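You operate a simulated robot arm through the tools that you are given. There is no shell and no other tool.

You run a simulated robot arm. Do the job below in one go: nothing can be reset, and whatever is moved stays where it is left.

## Task
Put things in order on the top of the low cabinet. At the end: the yellow caster from the top of the low cabinet stands where the white filter stood; the grey fluff from the top of the low cabinet stands where the yellow caster stood; the yellow jet from the top of the low cabinet stands on top of the white pack (marked "Sponges"); the white filter from the top of the low cabinet stands on top of the brown carton (marked "Filters"); whatever was shut is shut again. Leave all else as you found it, and nothing knocked over.
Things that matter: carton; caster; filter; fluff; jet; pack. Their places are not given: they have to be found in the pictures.

It is judged by the outcome, as a careful person would: the job done as asked, and still so three seconds after it is handed in. It fails if anything else is knocked over, pushed out of place, dropped, spilled or broken.

## Robot
A 5-joint arm with a two-finger parallel gripper, fixed in place. Base frame: the origin is at the foot of the arm, x ahead of it, y to its left, z up; the work surface is at about z = 0. Units: m, rad, N and s.
With the tool pointing down near the work surface it reaches from about 0.26 to 0.6 m from the base axis. Its first joint turns from -1.152 to 1.152 rad. The tool tilts only in the upright plane through the base axis and itself; it spins freely about its own axis. Payload 1.57 kg.
The TCP is the grasp point between the finger pads, 0.03 m short of the fingertips. In the tool frame z runs along the fingers and y along their closing line. Largest opening 0.08 m; finger width 0.017, thickness 0.012; the body of the gripper, 0.04 by 0.082 m, starts 0.08 m behind the TCP.
Orientation is told as [roll, pitch, yaw] about the base's x, y, z axes, in that order, counted from this pose: with the fingers straight down and closing along the base's y, the tool's x points along the base's -x, its y along +y and its z along -z.

## Interface
- The arm moves only by the tool drive_tool. Its arguments are lists of equal length, an entry for each row: "fingers": the gripper command, from -1 (shut) to 1 (fully open), values between in proportion; "dp": the shift along the tool's x, y, z in m, a list of three; "turn": the turn, a rotation vector about the tool's x, y, z in rad, a list of three. In form: {"fingers": [fingers, ...], "dp": [[x, y, z], ...], "turn": [[rx, ry, rz], ...]}. A call has 1 to 20 rows; each row shifts and turns the commanded pose from where the row before left it, along the tool's axes as they then stand. A row lasts 0.2 s, in which the tool goes at most 0.05 m and 0.15 rad; a call with a longer step from one row to the next is refused whole, and so is a gripper value outside its range. Where a pose cannot be reached the arm comes as near as it can. A force on the tool above 40 N (or 10 N above the force at the start of the call, whichever is more), or a blocked arm, ends the call early, and 0.2 s more pass. Each finger travels about 0.153 m/s and halts on what it meets, pressing with about 32 N; the grip force reading is that of the motor and also rises with nothing between the fingers. The clock runs only during rows and for 0.2 s after the last one: add rows that do not move to give the fingers time. It gives the time, the measured TCP pose, the force on the tool (base axes), the opening and the grip force at its end, in the units of the frame above (readings bear some noise), with the torque about the TCP (base axes, N m) and any sound that the robot's microphone picked up, and new pictures: "pictures" is both (left out), scene, wrist or none.
- Cameras (640 x 400 px; columns grow to the right, rows downward): "scene" is fixed at [0.0355, 0.4005, 0.5245]; the picture's right is [-0.76, -0.65, 0.00], its down [-0.40, 0.46, -0.79] and it looks along [0.52, -0.60, -0.61] (base axes); focal length 276 px, centre (320, 200). "wrist" rides on the gripper at [0.072, -0.007, -0.122] in the tool frame; the picture's right is [0.09, 1.00, 0.00], its down [-0.84, 0.08, -0.54] and it looks along [-0.54, 0.05, 0.84] (tool axes); focal length 238 px, centre (320, 200).
- pixel_to_xyz(camera, pixels): for up to 12 pixels [column, row] of the newest picture of that camera ("zoom" is the newest enlarged one), the place [x, y, z] in the base frame of the surface seen there, good to about 0.003 m, but the place of the scene camera against the robot may be out by one fixed shift of up to 0.012 m in any direction. No time passes.
- zoom(camera, box): a new picture of the part [left, top, right, bottom] of that camera's present view, enlarged. No time passes.
- close_job(): hands the job in; it is judged then, once.

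Unless the task says otherwise, let go and move clear before handing in.

The tools are called after "Request:" by a JSON object that holds its "op" and its "data". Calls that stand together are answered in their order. drive_tool: Moves the arm, as the interface text tells. Its arguments: {"type":"object","properties":{"fingers":{"type":"array","items":{"type":"number"}},"dp":{"type":"array","items":{"type":"array","items":{"type":"number"}}},"turn":{"type":"array","items":{"type":"array","items":{"type":"number"}}},"pictures":{"type":"string","enum":["both","scene","wrist","none"]}},"required":["fingers","dp","turn"]} The other tools are called the same way: pixel_to_xyz (camera, pixels) gives the place of the surface under pixels of a picture; zoom (camera, box) takes an enlarged picture of a part of a camera's view; close_job () hands the job in.

At the start:

```text
t: 0.0
eef_pos: [0.4016, -0.0011, 0.3349]
ee_rot: [-0.001, 0.0, -0.001]
ft_force: [0.5, 0.4, -0.1]
torque: [0.0, -0.01, -0.02]
gripper_width: 0.0798
finger_force: 0.1
```

scene: 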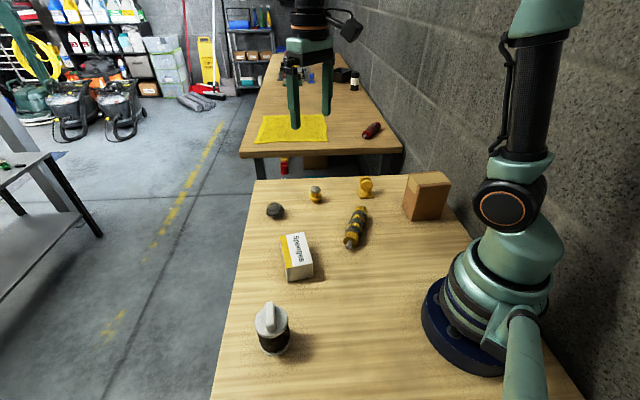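
wrist: 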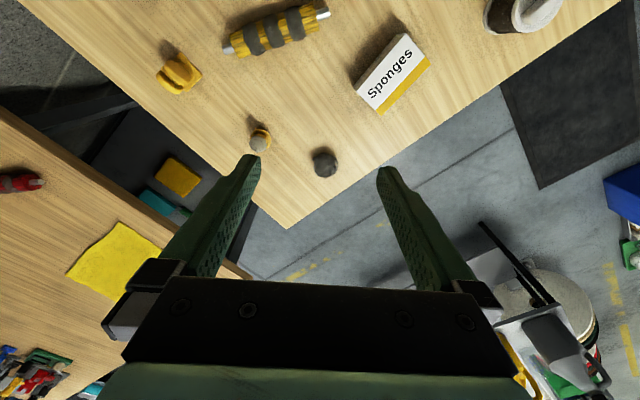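

The scene picture shows candidate items on the near table: brown box (427,195), yellow thing (365,187), small grey/yellow thing (316,193), grey lump (275,210), yellow/grey cylinder (355,228), white pack (297,257) and a white/black can (272,328). I zoom in to identify each before moving.

Request:
{"op": "zoom", "data": {"camera": "scene", "box": [240, 160, 400, 260]}}

Request:
{"op": "zoom", "data": {"camera": "scene", "box": [220, 220, 380, 370]}}

Request:
{"op": "zoom", "data": {"camera": "wrist", "box": [140, 0, 460, 200]}}

Request:
{"op": "zoom", "data": {"camera": "scene", "box": [380, 150, 480, 240]}}

```text
4.00 times, centred on (320, 210) of scene
```

zoom: 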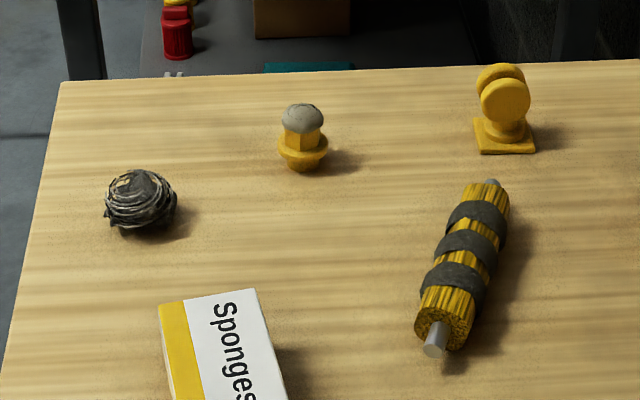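

```text
2.67 times, centred on (300, 295) of scene
```

zoom: 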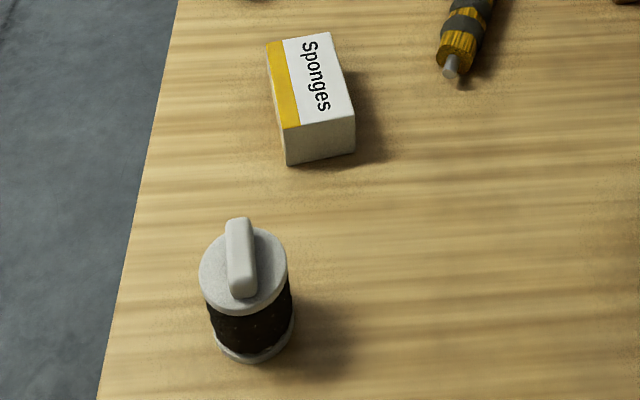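

```text
2.00 times, centred on (300, 100) of wrist
```

zoom: 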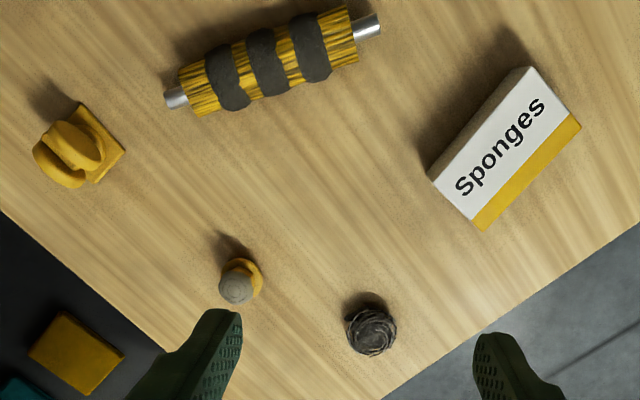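

```text
4.44 times, centred on (430, 195) of scene
```

zoom: 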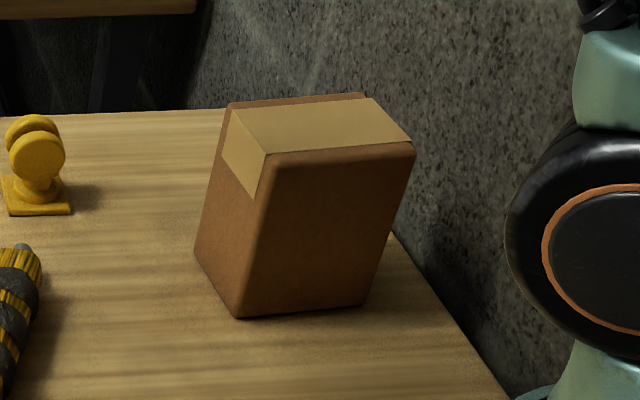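

Identified: caster at scene (365,187), jet (316,193), fluff (275,210), pack (297,257), filter (272,328), carton (427,195); the brush roll (355,228) must stay. I now read their positions from both cameras.

Request:
{"op": "pixel_to_xyz", "data": {"camera": "scene", "pixels": [[366, 184], [366, 196], [316, 188], [315, 201], [275, 207], [276, 217], [299, 253], [271, 316], [272, 308], [427, 180], [425, 205], [355, 228]]}}

Request:
{"op": "pixel_to_xyz", "data": {"camera": "wrist", "pixels": [[175, 72], [195, 75], [258, 144], [261, 134], [325, 163], [404, 35], [360, 100], [385, 112], [430, 62], [355, 88], [240, 150], [300, 190]]}}

Request:
{"op": "pixel_to_xyz", "data": {"camera": "scene", "pixels": [[280, 235], [303, 233], [313, 264], [291, 269], [292, 281], [313, 275], [417, 173], [438, 172], [451, 184], [421, 187], [417, 221], [441, 218]]}}

```text
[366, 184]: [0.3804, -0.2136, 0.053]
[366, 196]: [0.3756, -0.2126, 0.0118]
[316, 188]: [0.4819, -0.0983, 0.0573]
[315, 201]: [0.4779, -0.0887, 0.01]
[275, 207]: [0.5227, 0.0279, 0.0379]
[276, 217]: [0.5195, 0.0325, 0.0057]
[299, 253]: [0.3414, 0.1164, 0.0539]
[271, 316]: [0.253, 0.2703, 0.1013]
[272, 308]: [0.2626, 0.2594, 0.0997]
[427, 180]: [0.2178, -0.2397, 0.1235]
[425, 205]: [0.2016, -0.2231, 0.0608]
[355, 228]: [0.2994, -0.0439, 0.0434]
```

```text
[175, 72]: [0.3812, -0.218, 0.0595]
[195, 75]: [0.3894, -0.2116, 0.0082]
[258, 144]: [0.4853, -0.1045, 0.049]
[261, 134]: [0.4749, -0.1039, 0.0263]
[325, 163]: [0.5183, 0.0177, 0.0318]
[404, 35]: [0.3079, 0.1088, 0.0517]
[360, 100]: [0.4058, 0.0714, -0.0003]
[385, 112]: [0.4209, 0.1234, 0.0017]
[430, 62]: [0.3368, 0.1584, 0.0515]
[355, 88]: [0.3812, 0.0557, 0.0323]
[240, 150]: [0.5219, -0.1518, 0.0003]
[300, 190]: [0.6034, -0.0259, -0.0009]
```

```text
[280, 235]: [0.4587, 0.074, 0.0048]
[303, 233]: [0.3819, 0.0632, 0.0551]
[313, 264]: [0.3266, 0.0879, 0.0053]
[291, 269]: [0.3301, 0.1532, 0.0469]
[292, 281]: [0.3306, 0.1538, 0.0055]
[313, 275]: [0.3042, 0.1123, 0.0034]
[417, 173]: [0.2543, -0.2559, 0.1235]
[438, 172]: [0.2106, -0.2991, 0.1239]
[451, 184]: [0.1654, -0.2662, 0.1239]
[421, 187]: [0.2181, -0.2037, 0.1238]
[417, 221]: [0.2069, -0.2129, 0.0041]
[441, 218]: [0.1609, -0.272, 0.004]
```

The wrist and scene readings agree within about 1 cm; the filter is near (0.255, 0.263) with its top at about z 0.10, and the carton top is at z 0.12 near (0.21, -0.255). I move above the filter with open fingers to look at it closely.

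Request:
{"op": "drive_tool", "data": {"fingers": [1, 1, 1, 1, 1, 1, 1, 1, 1], "dp": [[0.0184, 0.0329, 0.0063], [0.0184, 0.0329, 0.0063], [0.0184, 0.0329, 0.0063], [0.0184, 0.0329, 0.0063], [0.0184, 0.0329, 0.0063], [0.0184, 0.0329, 0.0063], [0.0184, 0.0329, 0.0063], [0.0184, 0.0329, 0.0063], [0, 0, 0]], "turn": [[0, 0, 0], [0, 0, 0], [0, 0, 0], [0, 0, 0], [0, 0, 0], [0, 0, 0], [0, 0, 0], [0, 0, 0], [0, 0, 0]]}}

```text
t: 2.0
eef_pos: [0.2542, 0.2629, 0.2835]
ee_rot: [-0.001, 0.0, 0.001]
ft_force: [-0.2, -0.4, -0.5]
torque: [0.03, 0.01, 0.0]
gripper_width: 0.0799
finger_force: 0.2
```

scene: 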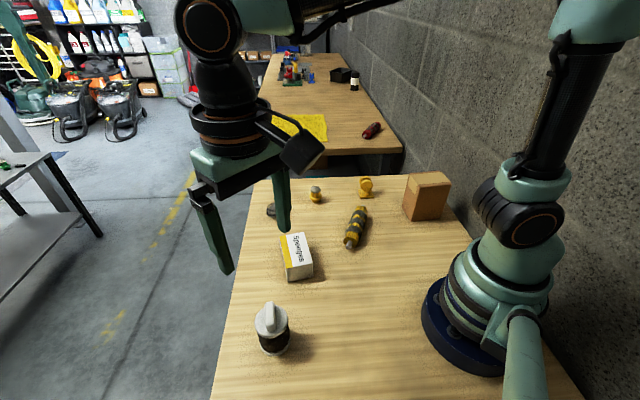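
wrist: 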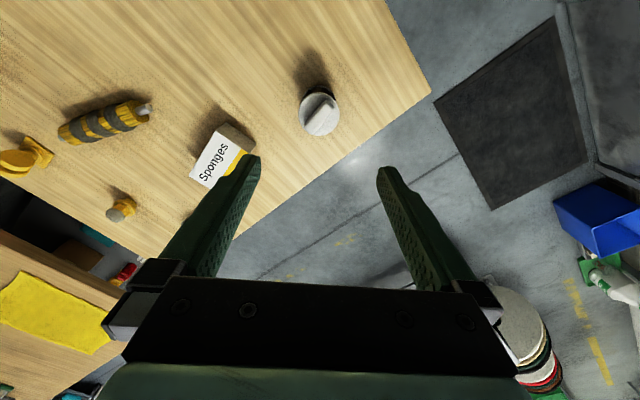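

Request:
{"op": "zoom", "data": {"camera": "wrist", "box": [270, 70, 370, 150]}}

Request:
{"op": "pixel_to_xyz", "data": {"camera": "wrist", "pixels": [[319, 112], [320, 120], [307, 108], [333, 104], [318, 94], [303, 116], [338, 116], [330, 128], [335, 96], [300, 100]]}}

```text
5.00 times, centred on (320, 110) of wrist
```

zoom: 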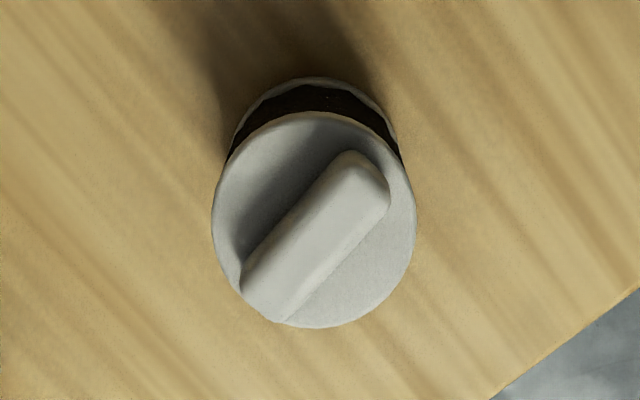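

```text
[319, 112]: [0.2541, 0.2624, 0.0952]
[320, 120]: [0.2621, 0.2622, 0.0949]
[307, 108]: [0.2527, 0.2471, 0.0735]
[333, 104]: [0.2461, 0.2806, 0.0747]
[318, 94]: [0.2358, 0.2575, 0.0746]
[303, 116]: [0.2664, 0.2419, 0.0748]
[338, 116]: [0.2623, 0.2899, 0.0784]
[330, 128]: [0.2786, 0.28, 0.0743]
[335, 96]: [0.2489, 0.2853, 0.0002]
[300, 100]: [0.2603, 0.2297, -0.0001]
```

The filter disc (wrist 298–339 × 92–136) is centred at about (0.2585, 0.261), 0.055 m across, disc top z 0.075 and handle top z 0.095. I line up and lower to TCP z 0.05 with fingers open.

Request:
{"op": "drive_tool", "data": {"fingers": [1, 1, 1, 1, 1, 1, 1, 1, 1], "dp": [[-0.0043, -0.0019, 0.01], [0, 0, 0.035], [0, 0, 0.035], [0, 0, 0.035], [0, 0, 0.035], [0, 0, 0.03], [0, 0, 0.03], [0, 0, 0.0235], [0, 0, 0]], "turn": [[0, 0, 0], [0, 0, 0], [0, 0, 0], [0, 0, 0], [0, 0, 0], [0, 0, 0], [0, 0, 0], [0, 0, 0], [0, 0, 0]]}}

```text
t: 4.0
eef_pos: [0.2591, 0.2605, 0.0516]
ee_rot: [-0.001, 0.001, -0.001]
ft_force: [-0.2, 0.0, -0.1]
torque: [-0.01, -0.02, 0.0]
gripper_width: 0.0799
finger_force: 0.1
```

scene: 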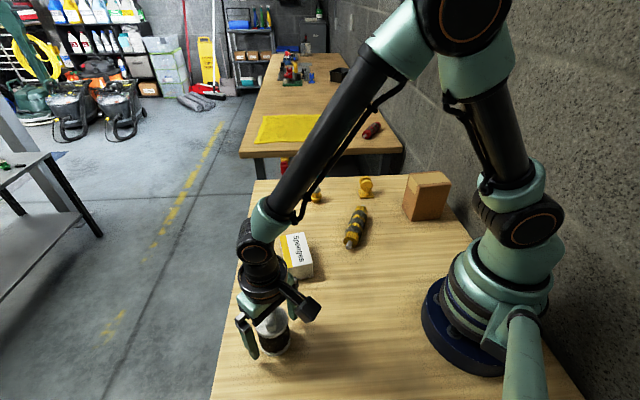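
wrist: 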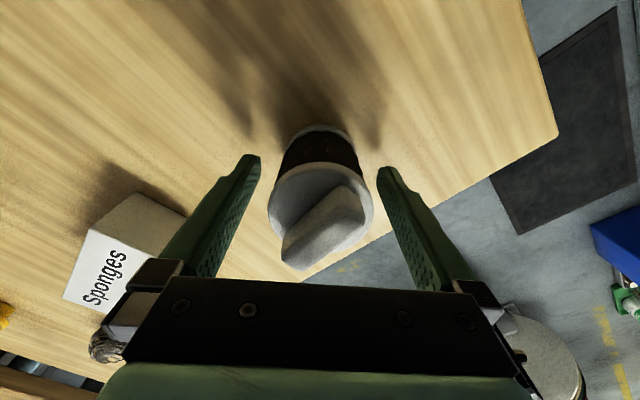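

The filter sits between the fingers (wrist 270–372) with clearance on both sides. I close on it and check the opening.

Request:
{"op": "drive_tool", "data": {"fingers": [-1, -1, -1, -1], "dp": [[0, 0, 0], [0, 0, 0], [0, 0, 0], [0, 0, 0]], "turn": [[0, 0, 0], [0, 0, 0], [0, 0, 0], [0, 0, 0]]}}

```text
t: 5.0
eef_pos: [0.2587, 0.2618, 0.0522]
ee_rot: [0.001, 0.001, 0.001]
ft_force: [-0.4, 0.2, 0.8]
torque: [-0.02, -0.07, -0.02]
gripper_width: 0.0549
finger_force: 32.2
```

scene: 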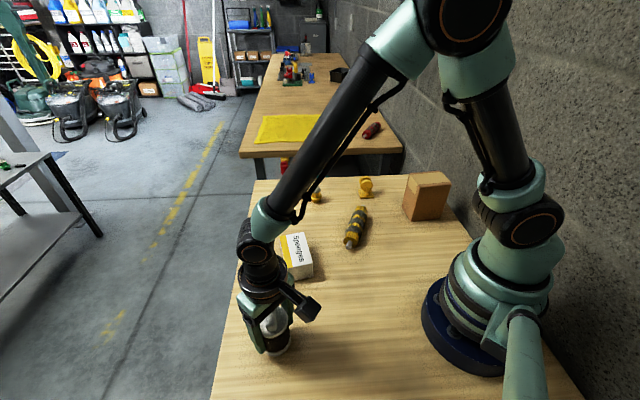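
wrist: 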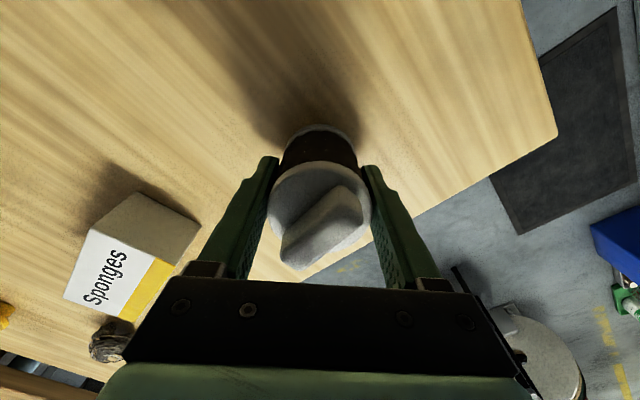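

The gripper holds the filter (opening 0.0549, 32 N). I lift it straight up.

Request:
{"op": "drive_tool", "data": {"fingers": [-1, -1, -1, -1, -1, -1, -1, -1, -1], "dp": [[0, 0, -0.015], [0, 0, -0.03], [0, 0, -0.035], [0, 0, -0.035], [0, 0, -0.035], [0, 0, -0.035], [0, 0, -0.035], [0, 0, -0.03], [0, 0, 0]], "turn": [[0, 0, 0], [0, 0, 0], [0, 0, 0], [0, 0, 0], [0, 0, 0], [0, 0, 0], [0, 0, 0], [0, 0, 0], [0, 0, 0]]}}

Request:
{"op": "pixel_to_xyz", "data": {"camera": "scene", "pixels": [[440, 160], [470, 230], [415, 120], [480, 150], [405, 168], [520, 310]]}}

```text
t: 7.0
eef_pos: [0.26, 0.2604, 0.2999]
ee_rot: [-0.001, 0.001, -0.001]
ft_force: [-0.3, 0.4, -1.6]
torque: [-0.02, 0.01, -0.01]
gripper_width: 0.0162
finger_force: 31.3
```

scene: 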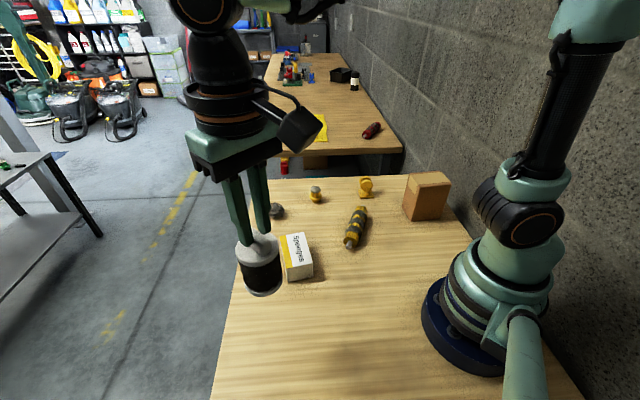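
wrist: 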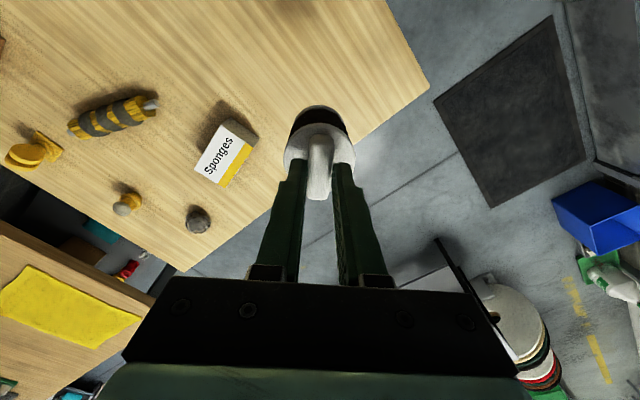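

```text
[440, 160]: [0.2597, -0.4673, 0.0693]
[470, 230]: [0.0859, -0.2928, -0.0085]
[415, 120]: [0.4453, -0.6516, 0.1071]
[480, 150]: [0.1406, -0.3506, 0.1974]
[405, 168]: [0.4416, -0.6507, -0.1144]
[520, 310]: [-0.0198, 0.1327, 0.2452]
```

The opening dropped to 0.016: the body slipped and the fingers now hold the filter by its handle (scene 260,245; wrist 320,160). I zoom in to check how it hangs before going on.

Request:
{"op": "zoom", "data": {"camera": "scene", "box": [200, 160, 320, 310]}}

Request:
{"op": "zoom", "data": {"camera": "wrist", "box": [240, 80, 400, 220]}}

Request:
{"op": "pixel_to_xyz", "data": {"camera": "wrist", "pixels": [[318, 145], [318, 190], [295, 150], [345, 150], [318, 128], [319, 108]]}}

Request:
{"op": "pixel_to_xyz", "data": {"camera": "scene", "pixels": [[262, 293], [250, 288], [275, 286], [247, 248], [276, 243], [262, 260]]}}

```text
2.67 times, centred on (260, 235) of scene
```

zoom: 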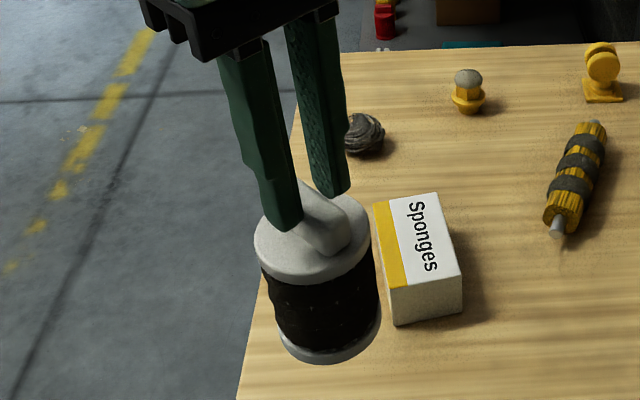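

```text
2.86 times, centred on (320, 150) of wrist
```

zoom: 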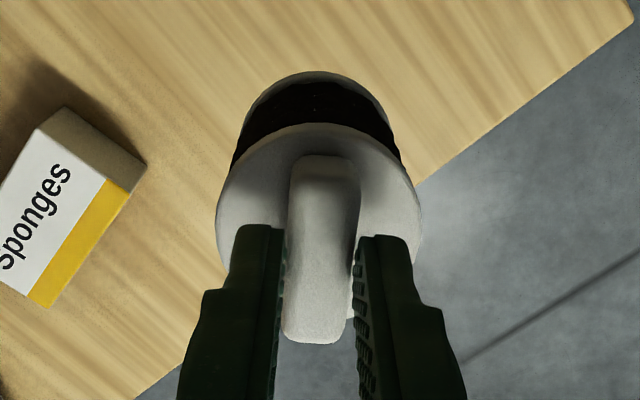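

```text
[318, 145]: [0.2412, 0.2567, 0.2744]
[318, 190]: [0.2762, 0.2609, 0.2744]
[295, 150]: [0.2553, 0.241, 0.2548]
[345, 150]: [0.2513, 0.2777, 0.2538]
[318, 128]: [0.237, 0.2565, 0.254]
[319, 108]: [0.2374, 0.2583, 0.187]
```

```text
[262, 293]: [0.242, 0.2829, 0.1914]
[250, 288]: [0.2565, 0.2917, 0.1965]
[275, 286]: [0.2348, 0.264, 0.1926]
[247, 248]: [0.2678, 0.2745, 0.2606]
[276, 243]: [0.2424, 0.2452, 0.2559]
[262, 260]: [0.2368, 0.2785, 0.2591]
```

The handle top is at z 0.274 while the fingertips are at 0.27, so only the top few millimetres are held, which is risky. I set it back straight down at its own place and will regrip the handle deeper.

Request:
{"op": "drive_tool", "data": {"fingers": [-1, -1, -1, -1, -1, -1, -1, -1, -1, -1], "dp": [[0, 0, 0.012], [0, 0, 0.024], [0, 0, 0.024], [0, 0, 0.024], [0, 0, 0.024], [0, 0, 0.024], [0, 0, 0.02], [0, 0, 0.012], [0, 0, 0.008], [0, 0, 0]], "turn": [[0, 0, 0], [0, 0, 0], [0, 0, 0], [0, 0, 0], [0, 0, 0], [0, 0, 0], [0, 0, 0], [0, 0, 0], [0, 0, 0], [0, 0, 0]]}}

Request:
{"op": "zoom", "data": {"camera": "scene", "box": [200, 230, 340, 370]}}

Request:
{"op": "pixel_to_xyz", "data": {"camera": "wrist", "pixels": [[318, 145], [318, 190], [295, 150], [345, 150], [318, 128], [319, 108]]}}

```text
t: 9.2
eef_pos: [0.2596, 0.259, 0.1286]
ee_rot: [0.0, 0.002, 0.002]
ft_force: [-0.5, -0.1, -1.1]
torque: [0.0, 0.01, -0.01]
gripper_width: 0.0163
finger_force: 31.7
```

scene: 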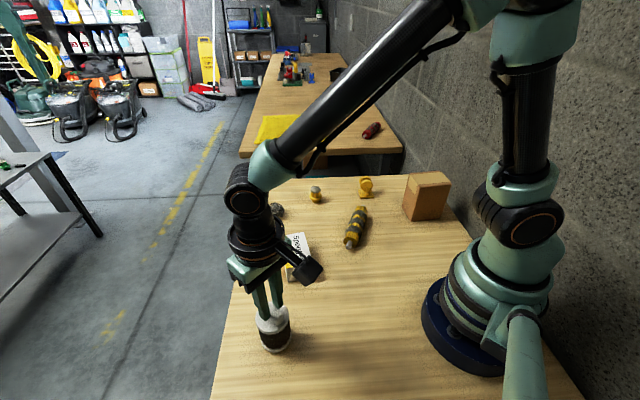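
wrist: 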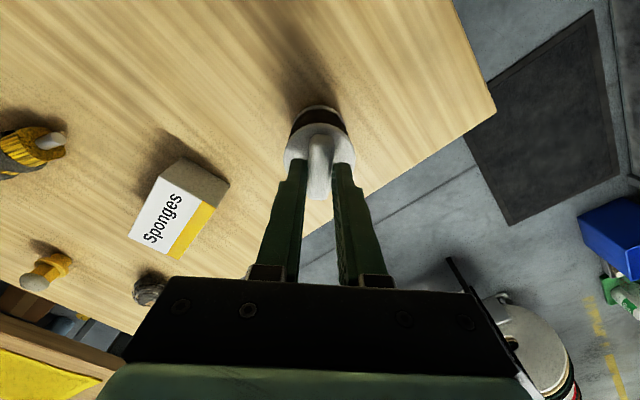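

```text
2.86 times, centred on (270, 300) of scene
```

zoom: 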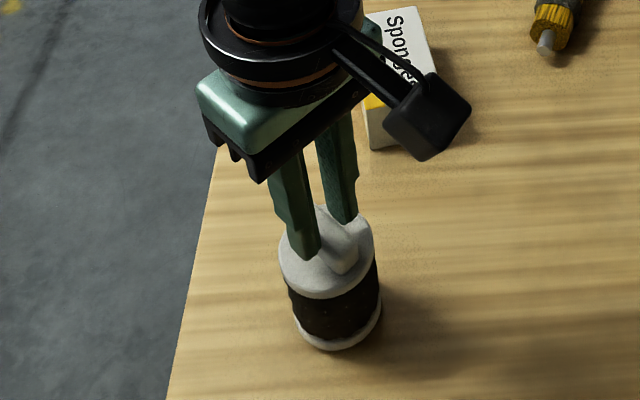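

```text
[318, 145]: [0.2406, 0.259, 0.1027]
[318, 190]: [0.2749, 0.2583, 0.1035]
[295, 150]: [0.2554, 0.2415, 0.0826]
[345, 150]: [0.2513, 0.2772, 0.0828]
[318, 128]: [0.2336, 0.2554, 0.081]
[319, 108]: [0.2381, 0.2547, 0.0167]
```

The handle top reads z 0.103, so the filter's base is about 7–8 mm above the table. I lower 8 mm, open partly, go 14 mm deeper along the handle, and close again.

Request:
{"op": "drive_tool", "data": {"fingers": [-1, -1, 0, 0, 0, 0, 0, 0], "dp": [[0, 0, 0.005], [0, 0, 0.003], [0, 0, 0], [0, 0, 0], [0, 0, 0], [0, 0, 0.007], [0, 0, 0.006], [0, 0, 0]], "turn": [[0, 0, 0], [0, 0, 0], [0, 0, 0], [0, 0, 0], [0, 0, 0], [0, 0, 0], [0, 0, 0], [0, 0, 0]]}}

Request:
{"op": "zoom", "data": {"camera": "wrist", "box": [240, 80, 400, 220]}}

Request:
{"op": "zoom", "data": {"camera": "scene", "box": [200, 230, 340, 370]}}

```text
t: 11.0
eef_pos: [0.2582, 0.2591, 0.1092]
ee_rot: [0.001, 0.001, -0.001]
ft_force: [0.7, 0.0, -0.3]
torque: [0.02, 0.03, 0.02]
gripper_width: 0.0399
finger_force: 0.1
```

scene: 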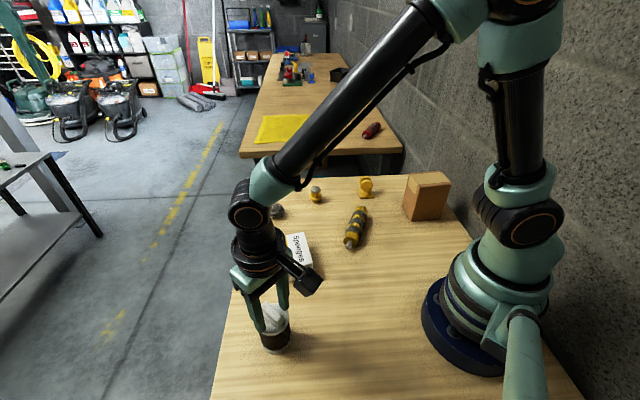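
wrist: 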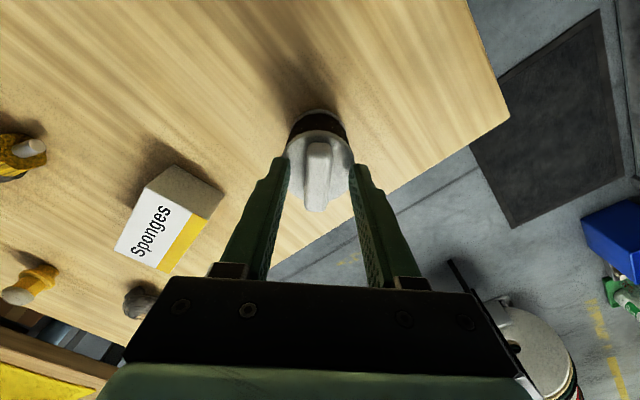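

```text
2.86 times, centred on (320, 150) of wrist
```

zoom: 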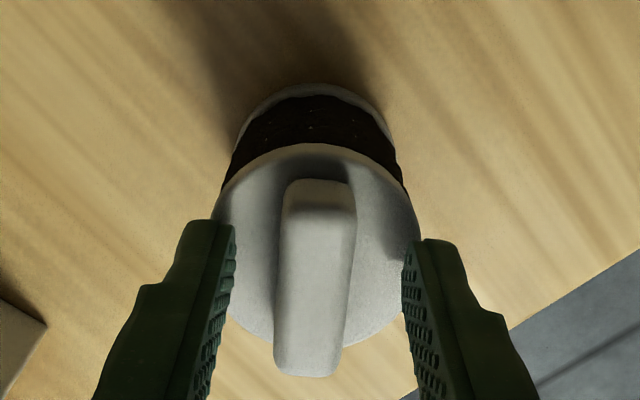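

```text
2.86 times, centred on (270, 300) of scene
```

zoom: 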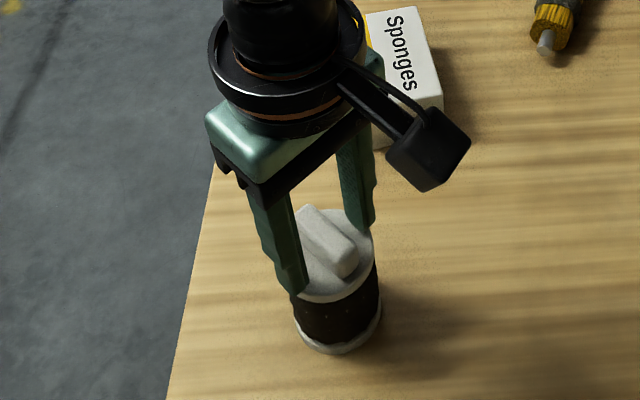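

The fingers straddle the handle (wrist zoom 237–400) with tips at about z 0.079, just over the disc. I check the disc height and filter centre before closing.

Request:
{"op": "pixel_to_xyz", "data": {"camera": "wrist", "pixels": [[320, 148], [318, 180], [316, 205], [300, 155], [338, 160], [320, 134], [300, 180], [336, 182]]}}

```text
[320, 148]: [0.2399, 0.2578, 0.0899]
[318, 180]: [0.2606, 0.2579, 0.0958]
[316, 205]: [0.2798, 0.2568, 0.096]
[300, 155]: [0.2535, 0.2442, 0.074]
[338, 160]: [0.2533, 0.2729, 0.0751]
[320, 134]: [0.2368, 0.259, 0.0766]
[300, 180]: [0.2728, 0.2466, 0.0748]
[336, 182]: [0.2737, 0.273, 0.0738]
```

The disc top is at z 0.0745 and the handle top at 0.096, centred at about (0.260, 0.258). I go 2.5 mm deeper, close, and lift a little to test the grip.

Request:
{"op": "drive_tool", "data": {"fingers": [0, -1, -1, -1, -1, -1, -1, -1], "dp": [[0, 0, 0.0025], [0, 0, 0], [0, 0, 0], [0, 0, 0], [0, 0, -0.01], [0, 0, -0.02], [0, 0, -0.02], [0, 0, 0]], "turn": [[0, 0, 0], [0, 0, 0], [0, 0, 0], [0, 0, 0], [0, 0, 0], [0, 0, 0], [0, 0, 0], [0, 0, 0]]}}

Request:
{"op": "pixel_to_xyz", "data": {"camera": "wrist", "pixels": [[320, 160], [318, 180], [318, 200], [297, 160], [340, 160]]}}

Request:
{"op": "zoom", "data": {"camera": "wrist", "box": [240, 80, 400, 220]}}

```text
t: 12.8
eef_pos: [0.2587, 0.2589, 0.155]
ee_rot: [0.001, -0.001, 0.0]
ft_force: [-0.9, 0.7, -1.1]
torque: [0.0, 0.0, -0.02]
gripper_width: 0.0162
finger_force: 31.9
```

scene: 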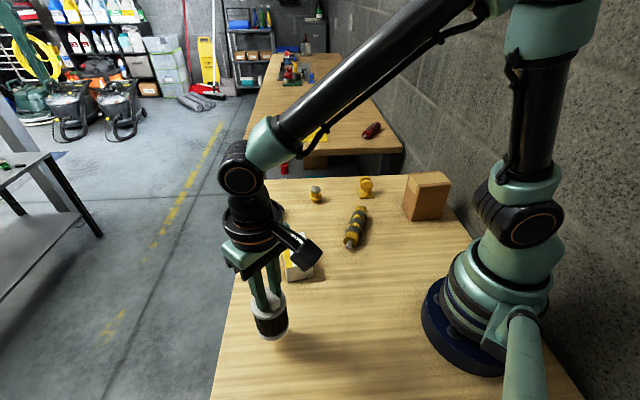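
wrist: 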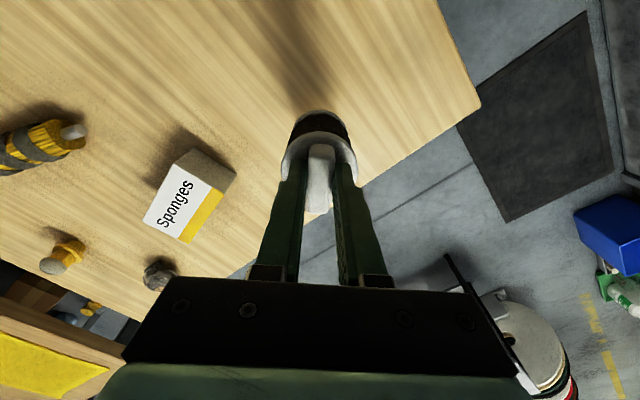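

```text
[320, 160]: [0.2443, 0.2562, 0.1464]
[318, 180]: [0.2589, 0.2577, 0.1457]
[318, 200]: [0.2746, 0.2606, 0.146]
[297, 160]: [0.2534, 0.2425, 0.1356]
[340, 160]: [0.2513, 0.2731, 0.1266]
```

```text
2.86 times, centred on (320, 150) of wrist
```

zoom: 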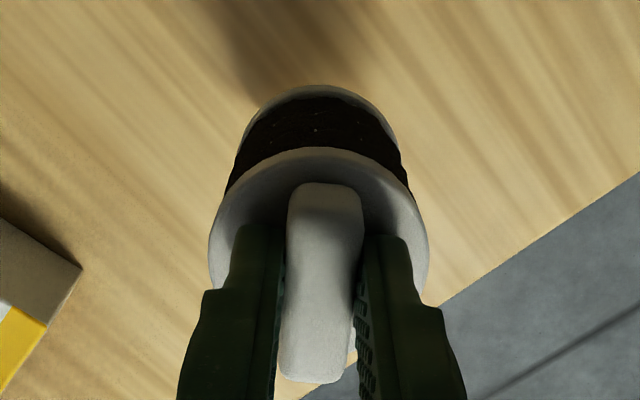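

The filter now hangs with the handle fully between the pads (handle top 9 mm below the TCP), base about 0.1045 m below the TCP. I raise it to z 0.30 and carry it on a wide arc toward the carton, turning the camera toward it.

Request:
{"op": "drive_tool", "data": {"fingers": [-1, -1, -1, -1, -1, -1, -1, -1, -1, -1, -1, -1, -1, -1, -1, -1, -1, -1, -1, -1], "dp": [[0, 0, -0.036], [0, 0, -0.036], [0, 0, -0.036], [0, 0, -0.037], [-0.01775, -0.03475, 0], [-0.01775, -0.03475, 0], [-0.01775, -0.03475, 0], [-0.01775, -0.03475, 0], [0, -0.0425, 0], [0, -0.0425, 0], [0, -0.0425, 0], [0, -0.0425, 0], [0.02, -0.0267, 0], [0.02, -0.0267, 0], [0.02, -0.0267, 0], [0, 0, 0], [0, 0, 0], [0, 0, 0], [0, 0, 0], [0, 0, 0]], "turn": [[0, 0, 0], [0, 0, 0], [0, 0, 0], [0, 0, 0], [0, 0, 0], [0, 0, 0], [0, 0, 0], [0, 0, 0], [0, 0, 0], [0, 0, 0], [0, 0, 0], [0, 0, 0], [0, 0, 0], [0, 0, 0], [0, 0, 0], [0, 0, 0.14], [0, 0, 0.14], [0, 0, 0.14], [0, 0, 0.14], [0, 0, 0.14]]}}

```text
t: 17.0
eef_pos: [0.2705, -0.1302, 0.3003]
ee_rot: [0.0, 0.001, -0.704]
ft_force: [0.5, -0.5, -1.5]
torque: [-0.01, -0.01, 0.0]
gripper_width: 0.016
finger_force: 31.9
```

scene: 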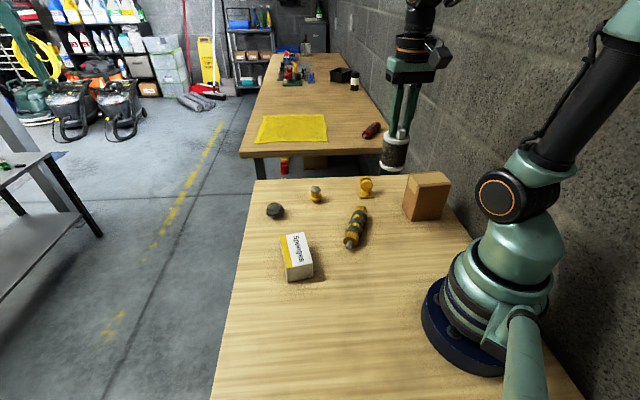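
wrist: 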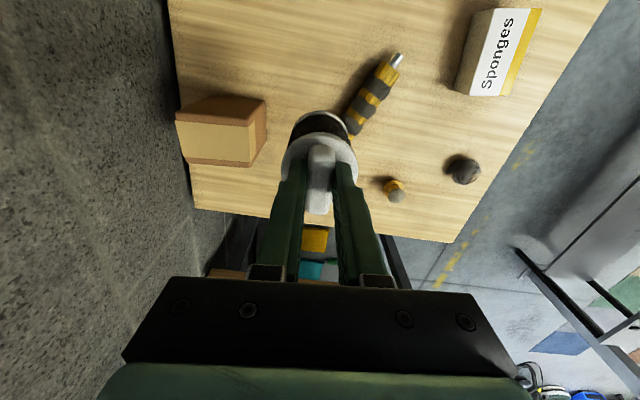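

The carton shows at wrist (175–267, 95–167), with its taped top visible. I zoom and read its top corners.

Request:
{"op": "zoom", "data": {"camera": "wrist", "box": [160, 80, 290, 180]}}

Request:
{"op": "pixel_to_xyz", "data": {"camera": "wrist", "pixels": [[179, 125], [180, 160], [250, 165], [251, 128], [215, 145], [200, 128], [230, 142], [262, 105], [208, 100], [172, 140]]}}

```text
4.00 times, centred on (225, 130) of wrist
```

zoom: 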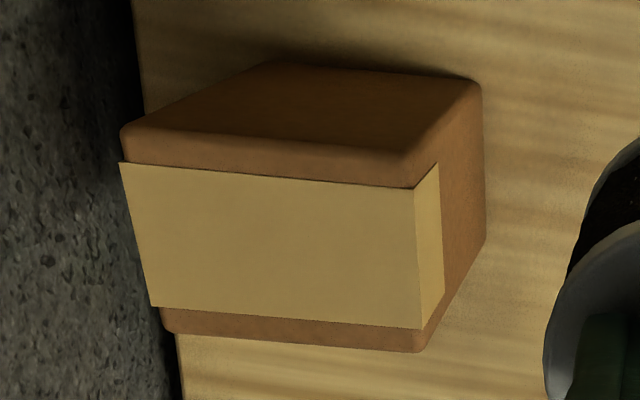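

```text
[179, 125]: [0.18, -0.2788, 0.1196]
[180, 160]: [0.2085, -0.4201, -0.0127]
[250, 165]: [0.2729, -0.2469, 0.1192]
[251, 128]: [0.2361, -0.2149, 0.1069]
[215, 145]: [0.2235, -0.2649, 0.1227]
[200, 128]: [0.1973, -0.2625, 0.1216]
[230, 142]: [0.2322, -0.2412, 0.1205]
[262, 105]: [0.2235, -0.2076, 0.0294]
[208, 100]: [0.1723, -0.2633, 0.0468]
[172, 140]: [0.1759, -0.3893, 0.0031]
```

Request:
{"op": "pixel_to_xyz", "data": {"camera": "zoom", "pixels": [[135, 165], [400, 180], [412, 340], [175, 318], [270, 250], [130, 150], [405, 165], [420, 260], [290, 175], [290, 335], [145, 240], [438, 240]]}}

```text
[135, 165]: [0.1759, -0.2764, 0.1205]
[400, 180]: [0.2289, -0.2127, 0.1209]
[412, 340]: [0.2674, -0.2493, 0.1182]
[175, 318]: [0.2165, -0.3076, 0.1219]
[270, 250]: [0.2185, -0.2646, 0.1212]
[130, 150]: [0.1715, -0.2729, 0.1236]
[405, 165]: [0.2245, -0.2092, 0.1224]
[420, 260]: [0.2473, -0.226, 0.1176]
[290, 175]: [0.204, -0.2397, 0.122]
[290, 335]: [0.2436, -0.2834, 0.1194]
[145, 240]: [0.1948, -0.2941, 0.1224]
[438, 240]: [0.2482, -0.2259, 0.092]
```

The carton's top is about 0.084 × 0.059 m at z 0.121, centred near (0.2215, -0.2605), and the wall is over 0.1 m away. I carry the filter over that centre at the same height.

Request:
{"op": "drive_tool", "data": {"fingers": [-1, -1, -1, -1, -1, -1], "dp": [[-0.01122, -0.03272, 0], [-0.01122, -0.03272, 0], [-0.01122, -0.03272, 0], [-0.01122, -0.03272, 0], [0, 0, 0], [0, 0, 0]], "turn": [[0, 0, 0], [0, 0, 0], [0, 0, 0], [0, 0, 0], [0, 0, 0], [0, 0, 0]]}}

Request:
{"op": "zoom", "data": {"camera": "wrist", "box": [240, 70, 400, 220]}}

Request:
{"op": "zoom", "data": {"camera": "scene", "box": [370, 80, 490, 240]}}

```text
t: 18.4
eef_pos: [0.2208, -0.2575, 0.2999]
ee_rot: [0.001, 0.0, -0.701]
ft_force: [-0.1, 0.1, -1.1]
torque: [-0.02, 0.0, -0.02]
gripper_width: 0.0159
finger_force: 31.4
```

scene: 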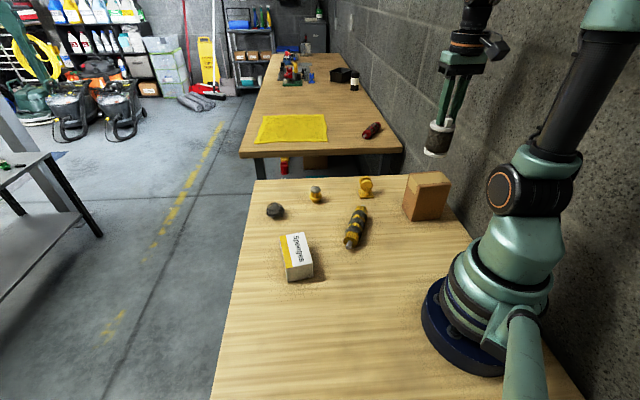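
wrist: 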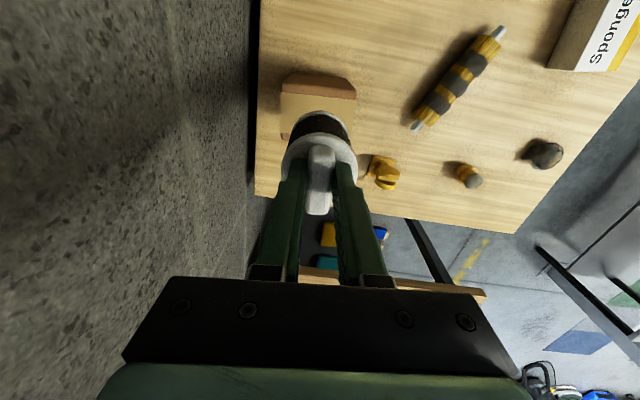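

```text
2.67 times, centred on (320, 145) of wrist
```

zoom: 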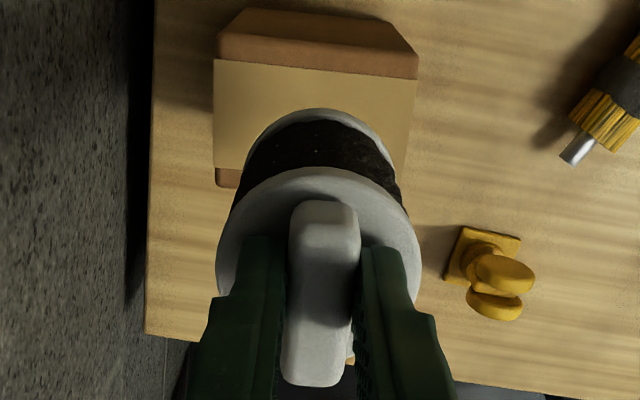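

```text
2.50 times, centred on (430, 160) of scene
```

zoom: 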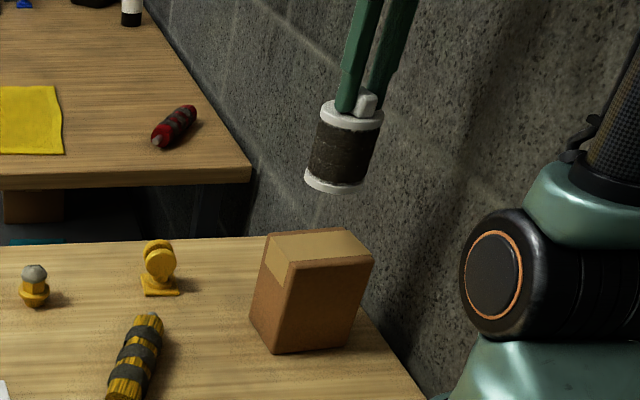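

Request:
{"op": "pixel_to_xyz", "data": {"camera": "wrist", "pixels": [[281, 94], [281, 90], [356, 100], [357, 97], [281, 138], [282, 135], [318, 98], [350, 120], [285, 120], [295, 160], [345, 160], [320, 150]]}}

```text
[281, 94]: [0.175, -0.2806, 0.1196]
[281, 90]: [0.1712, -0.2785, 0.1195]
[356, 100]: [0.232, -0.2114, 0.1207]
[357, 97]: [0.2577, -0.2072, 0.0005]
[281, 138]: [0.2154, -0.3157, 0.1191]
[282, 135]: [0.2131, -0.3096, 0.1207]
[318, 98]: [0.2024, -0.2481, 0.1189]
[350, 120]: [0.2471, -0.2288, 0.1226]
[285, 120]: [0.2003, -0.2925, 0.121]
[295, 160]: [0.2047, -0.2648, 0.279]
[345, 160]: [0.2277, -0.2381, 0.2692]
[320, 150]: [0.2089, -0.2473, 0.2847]
```

The carton corners in this nearer view give a top centre of about (0.2225, -0.2615), so I shift 3 mm and lower the filter slowly toward the top (expected contact near TCP z 0.2255).

Request:
{"op": "drive_tool", "data": {"fingers": [-1, -1, -1, -1, -1, -1, -1, -1], "dp": [[-0.0019, -0.002, 0], [0, 0, 0.02], [0, 0, 0.02], [0, 0, 0.015], [0, 0, 0.008], [0, 0, 0.005], [0, 0, 0.003], [0, 0, 0]], "turn": [[0, 0, 0], [0, 0, 0], [0, 0, 0], [0, 0, 0], [0, 0, 0], [0, 0, 0], [0, 0, 0], [0, 0, 0]]}}

Request:
{"op": "zoom", "data": {"camera": "wrist", "box": [240, 70, 400, 220]}}

Request:
{"op": "zoom", "data": {"camera": "scene", "box": [370, 80, 490, 240]}}

Request:
{"op": "pixel_to_xyz", "data": {"camera": "wrist", "pixels": [[320, 160], [318, 180], [318, 200], [297, 160], [340, 160], [318, 112]]}}

```text
t: 20.2
eef_pos: [0.2207, -0.262, 0.2307]
ee_rot: [0.0, 0.001, -0.702]
ft_force: [0.0, 0.7, -0.7]
torque: [0.0, 0.01, -0.01]
gripper_width: 0.0162
finger_force: 31.3
```

scene: 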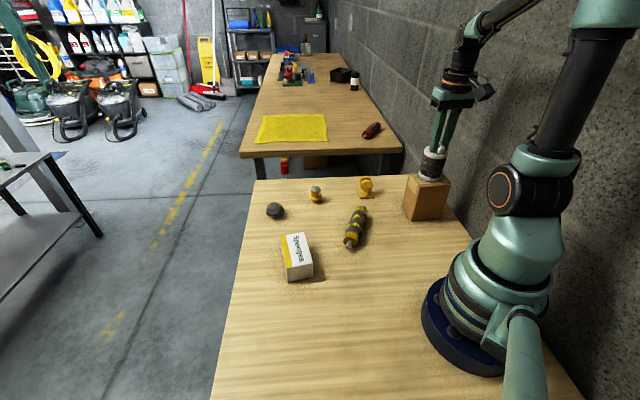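
wrist: 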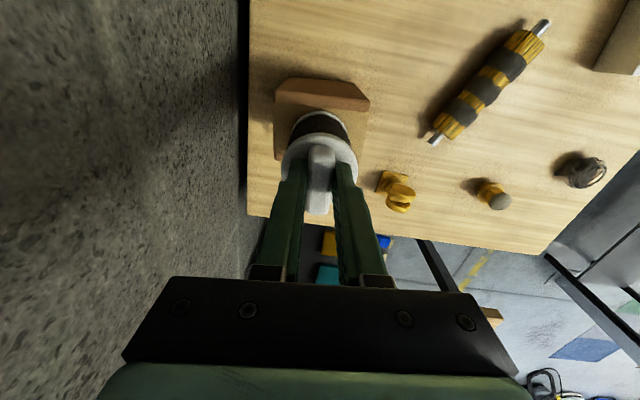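

```text
2.67 times, centred on (320, 145) of wrist
```

zoom: 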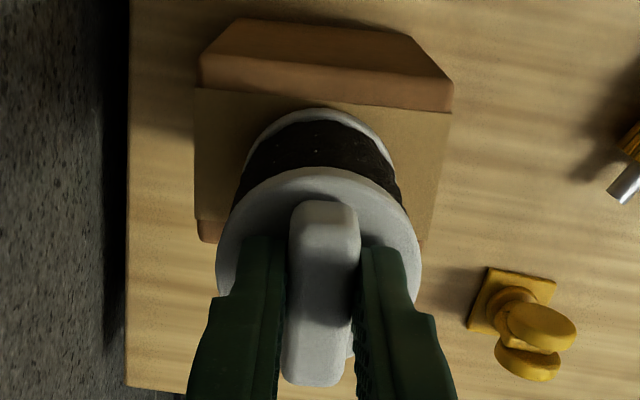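

```text
2.50 times, centred on (430, 160) of scene
```

zoom: 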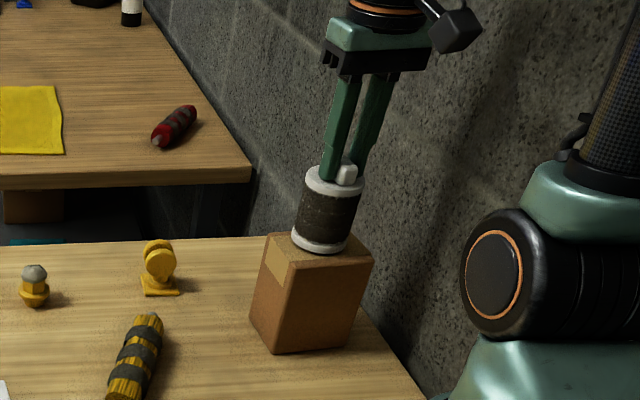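

```text
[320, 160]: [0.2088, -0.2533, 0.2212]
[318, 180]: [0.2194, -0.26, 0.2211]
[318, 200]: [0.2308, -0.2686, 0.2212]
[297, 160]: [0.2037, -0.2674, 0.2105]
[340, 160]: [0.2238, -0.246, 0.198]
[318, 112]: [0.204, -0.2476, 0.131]
```

The filter base is about 4–5 mm above the carton top and centred on it. I lower 4 mm in small steps and watch the force.

Request:
{"op": "drive_tool", "data": {"fingers": [-1, -1, -1, -1], "dp": [[0, 0, 0.002], [0, 0, 0.0015], [0, 0, 0.001], [0, 0, 0]], "turn": [[0, 0, 0], [0, 0, 0], [0, 0, 0], [0, 0, 0]], "pictures": "both"}}

Request:
{"op": "zoom", "data": {"camera": "scene", "box": [390, 120, 470, 230]}}

Request:
{"op": "pixel_to_xyz", "data": {"camera": "wrist", "pixels": [[320, 160], [318, 180], [318, 200], [318, 112]]}}

```text
t: 21.2
eef_pos: [0.2204, -0.2619, 0.2244]
ee_rot: [0.001, -0.001, -0.701]
ft_force: [-0.1, 3.3, 8.0]
torque: [0.2, 0.12, 0.04]
gripper_width: 0.0159
finger_force: 32.0
```

scene: 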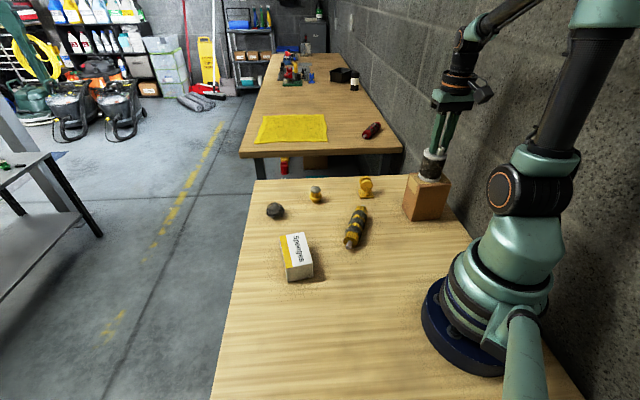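
wrist: 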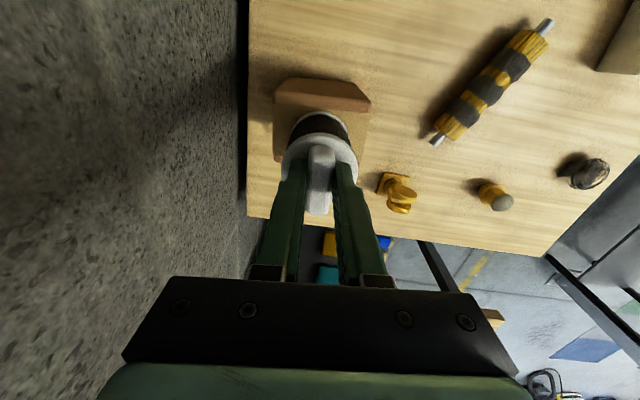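

```text
3.64 times, centred on (430, 175) of scene
```

zoom: 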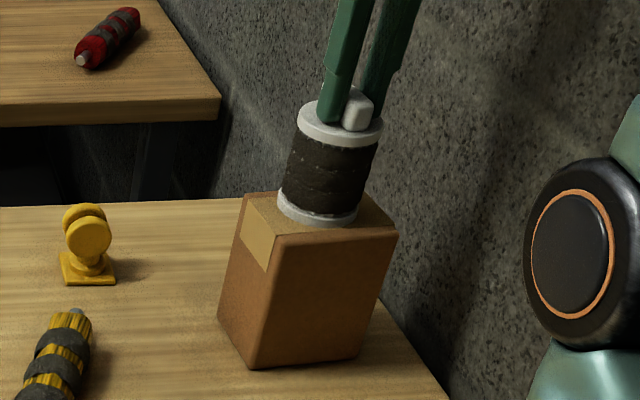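

```text
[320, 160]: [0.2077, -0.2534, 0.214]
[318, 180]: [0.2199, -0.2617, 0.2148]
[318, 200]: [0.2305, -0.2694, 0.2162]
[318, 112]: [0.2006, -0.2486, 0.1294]
```

The filter touches the carton (8 N up) and its base is centred on the carton top in the scene zoom. I ease up 1 mm, open the fingers to about 0.034, wait, and rise.

Request:
{"op": "drive_tool", "data": {"fingers": [-1, -0.2, -0.15, -0.15, -0.15, -0.15, -0.15], "dp": [[0, 0, -0.001], [0, 0, 0], [0, 0, 0], [0, 0, 0], [0, 0, -0.01], [0, 0, -0.03], [0, 0, -0.03]], "turn": [[0, 0, 0], [0, 0, 0], [0, 0, 0], [0, 0, 0], [0, 0, 0], [0, 0, 0], [0, 0, 0]]}}

Request:
{"op": "zoom", "data": {"camera": "scene", "box": [390, 120, 470, 230]}}

Request:
{"op": "zoom", "data": {"camera": "wrist", "box": [240, 60, 420, 220]}}

```text
t: 22.8
eef_pos: [0.2195, -0.262, 0.296]
ee_rot: [-0.001, 0.002, -0.7]
ft_force: [-0.1, -0.2, 0.4]
torque: [0.02, 0.0, 0.01]
gripper_width: 0.0341
finger_force: 0.1
```

scene: 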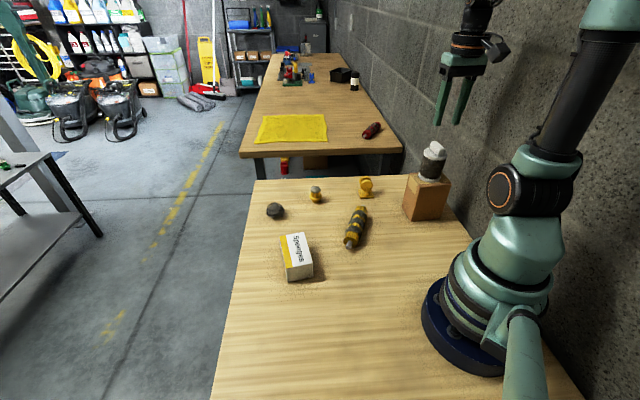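
wrist: 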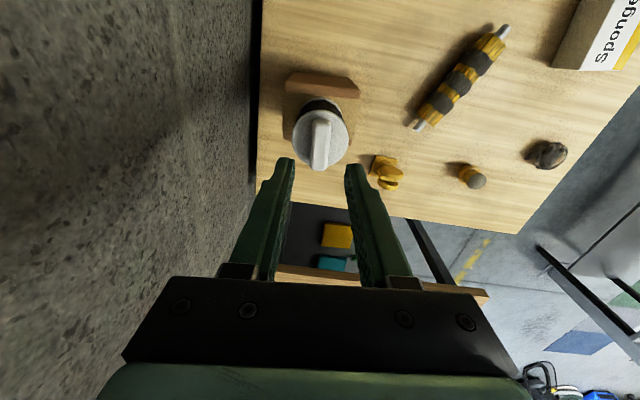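

```text
3.64 times, centred on (430, 175) of scene
```

zoom: 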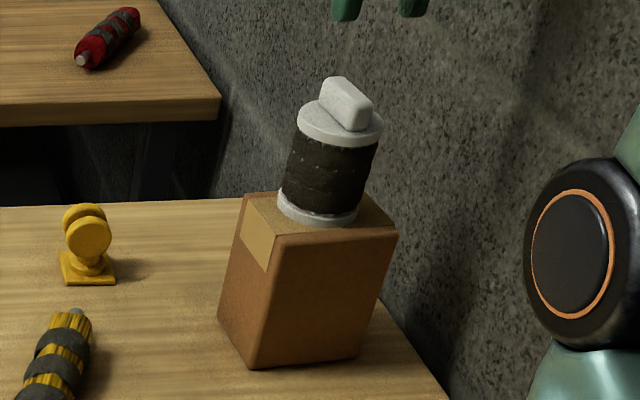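

```text
2.50 times, centred on (330, 140) of wrist
```

zoom: 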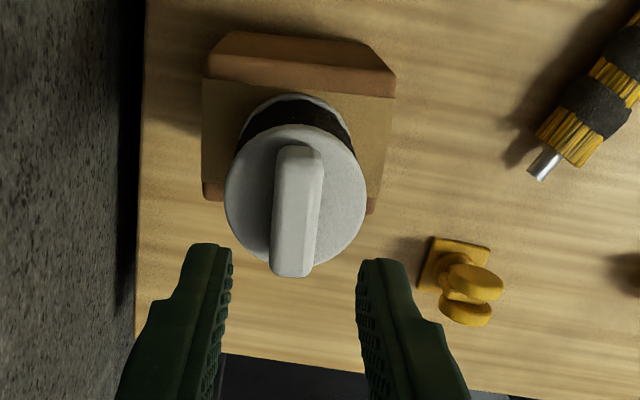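

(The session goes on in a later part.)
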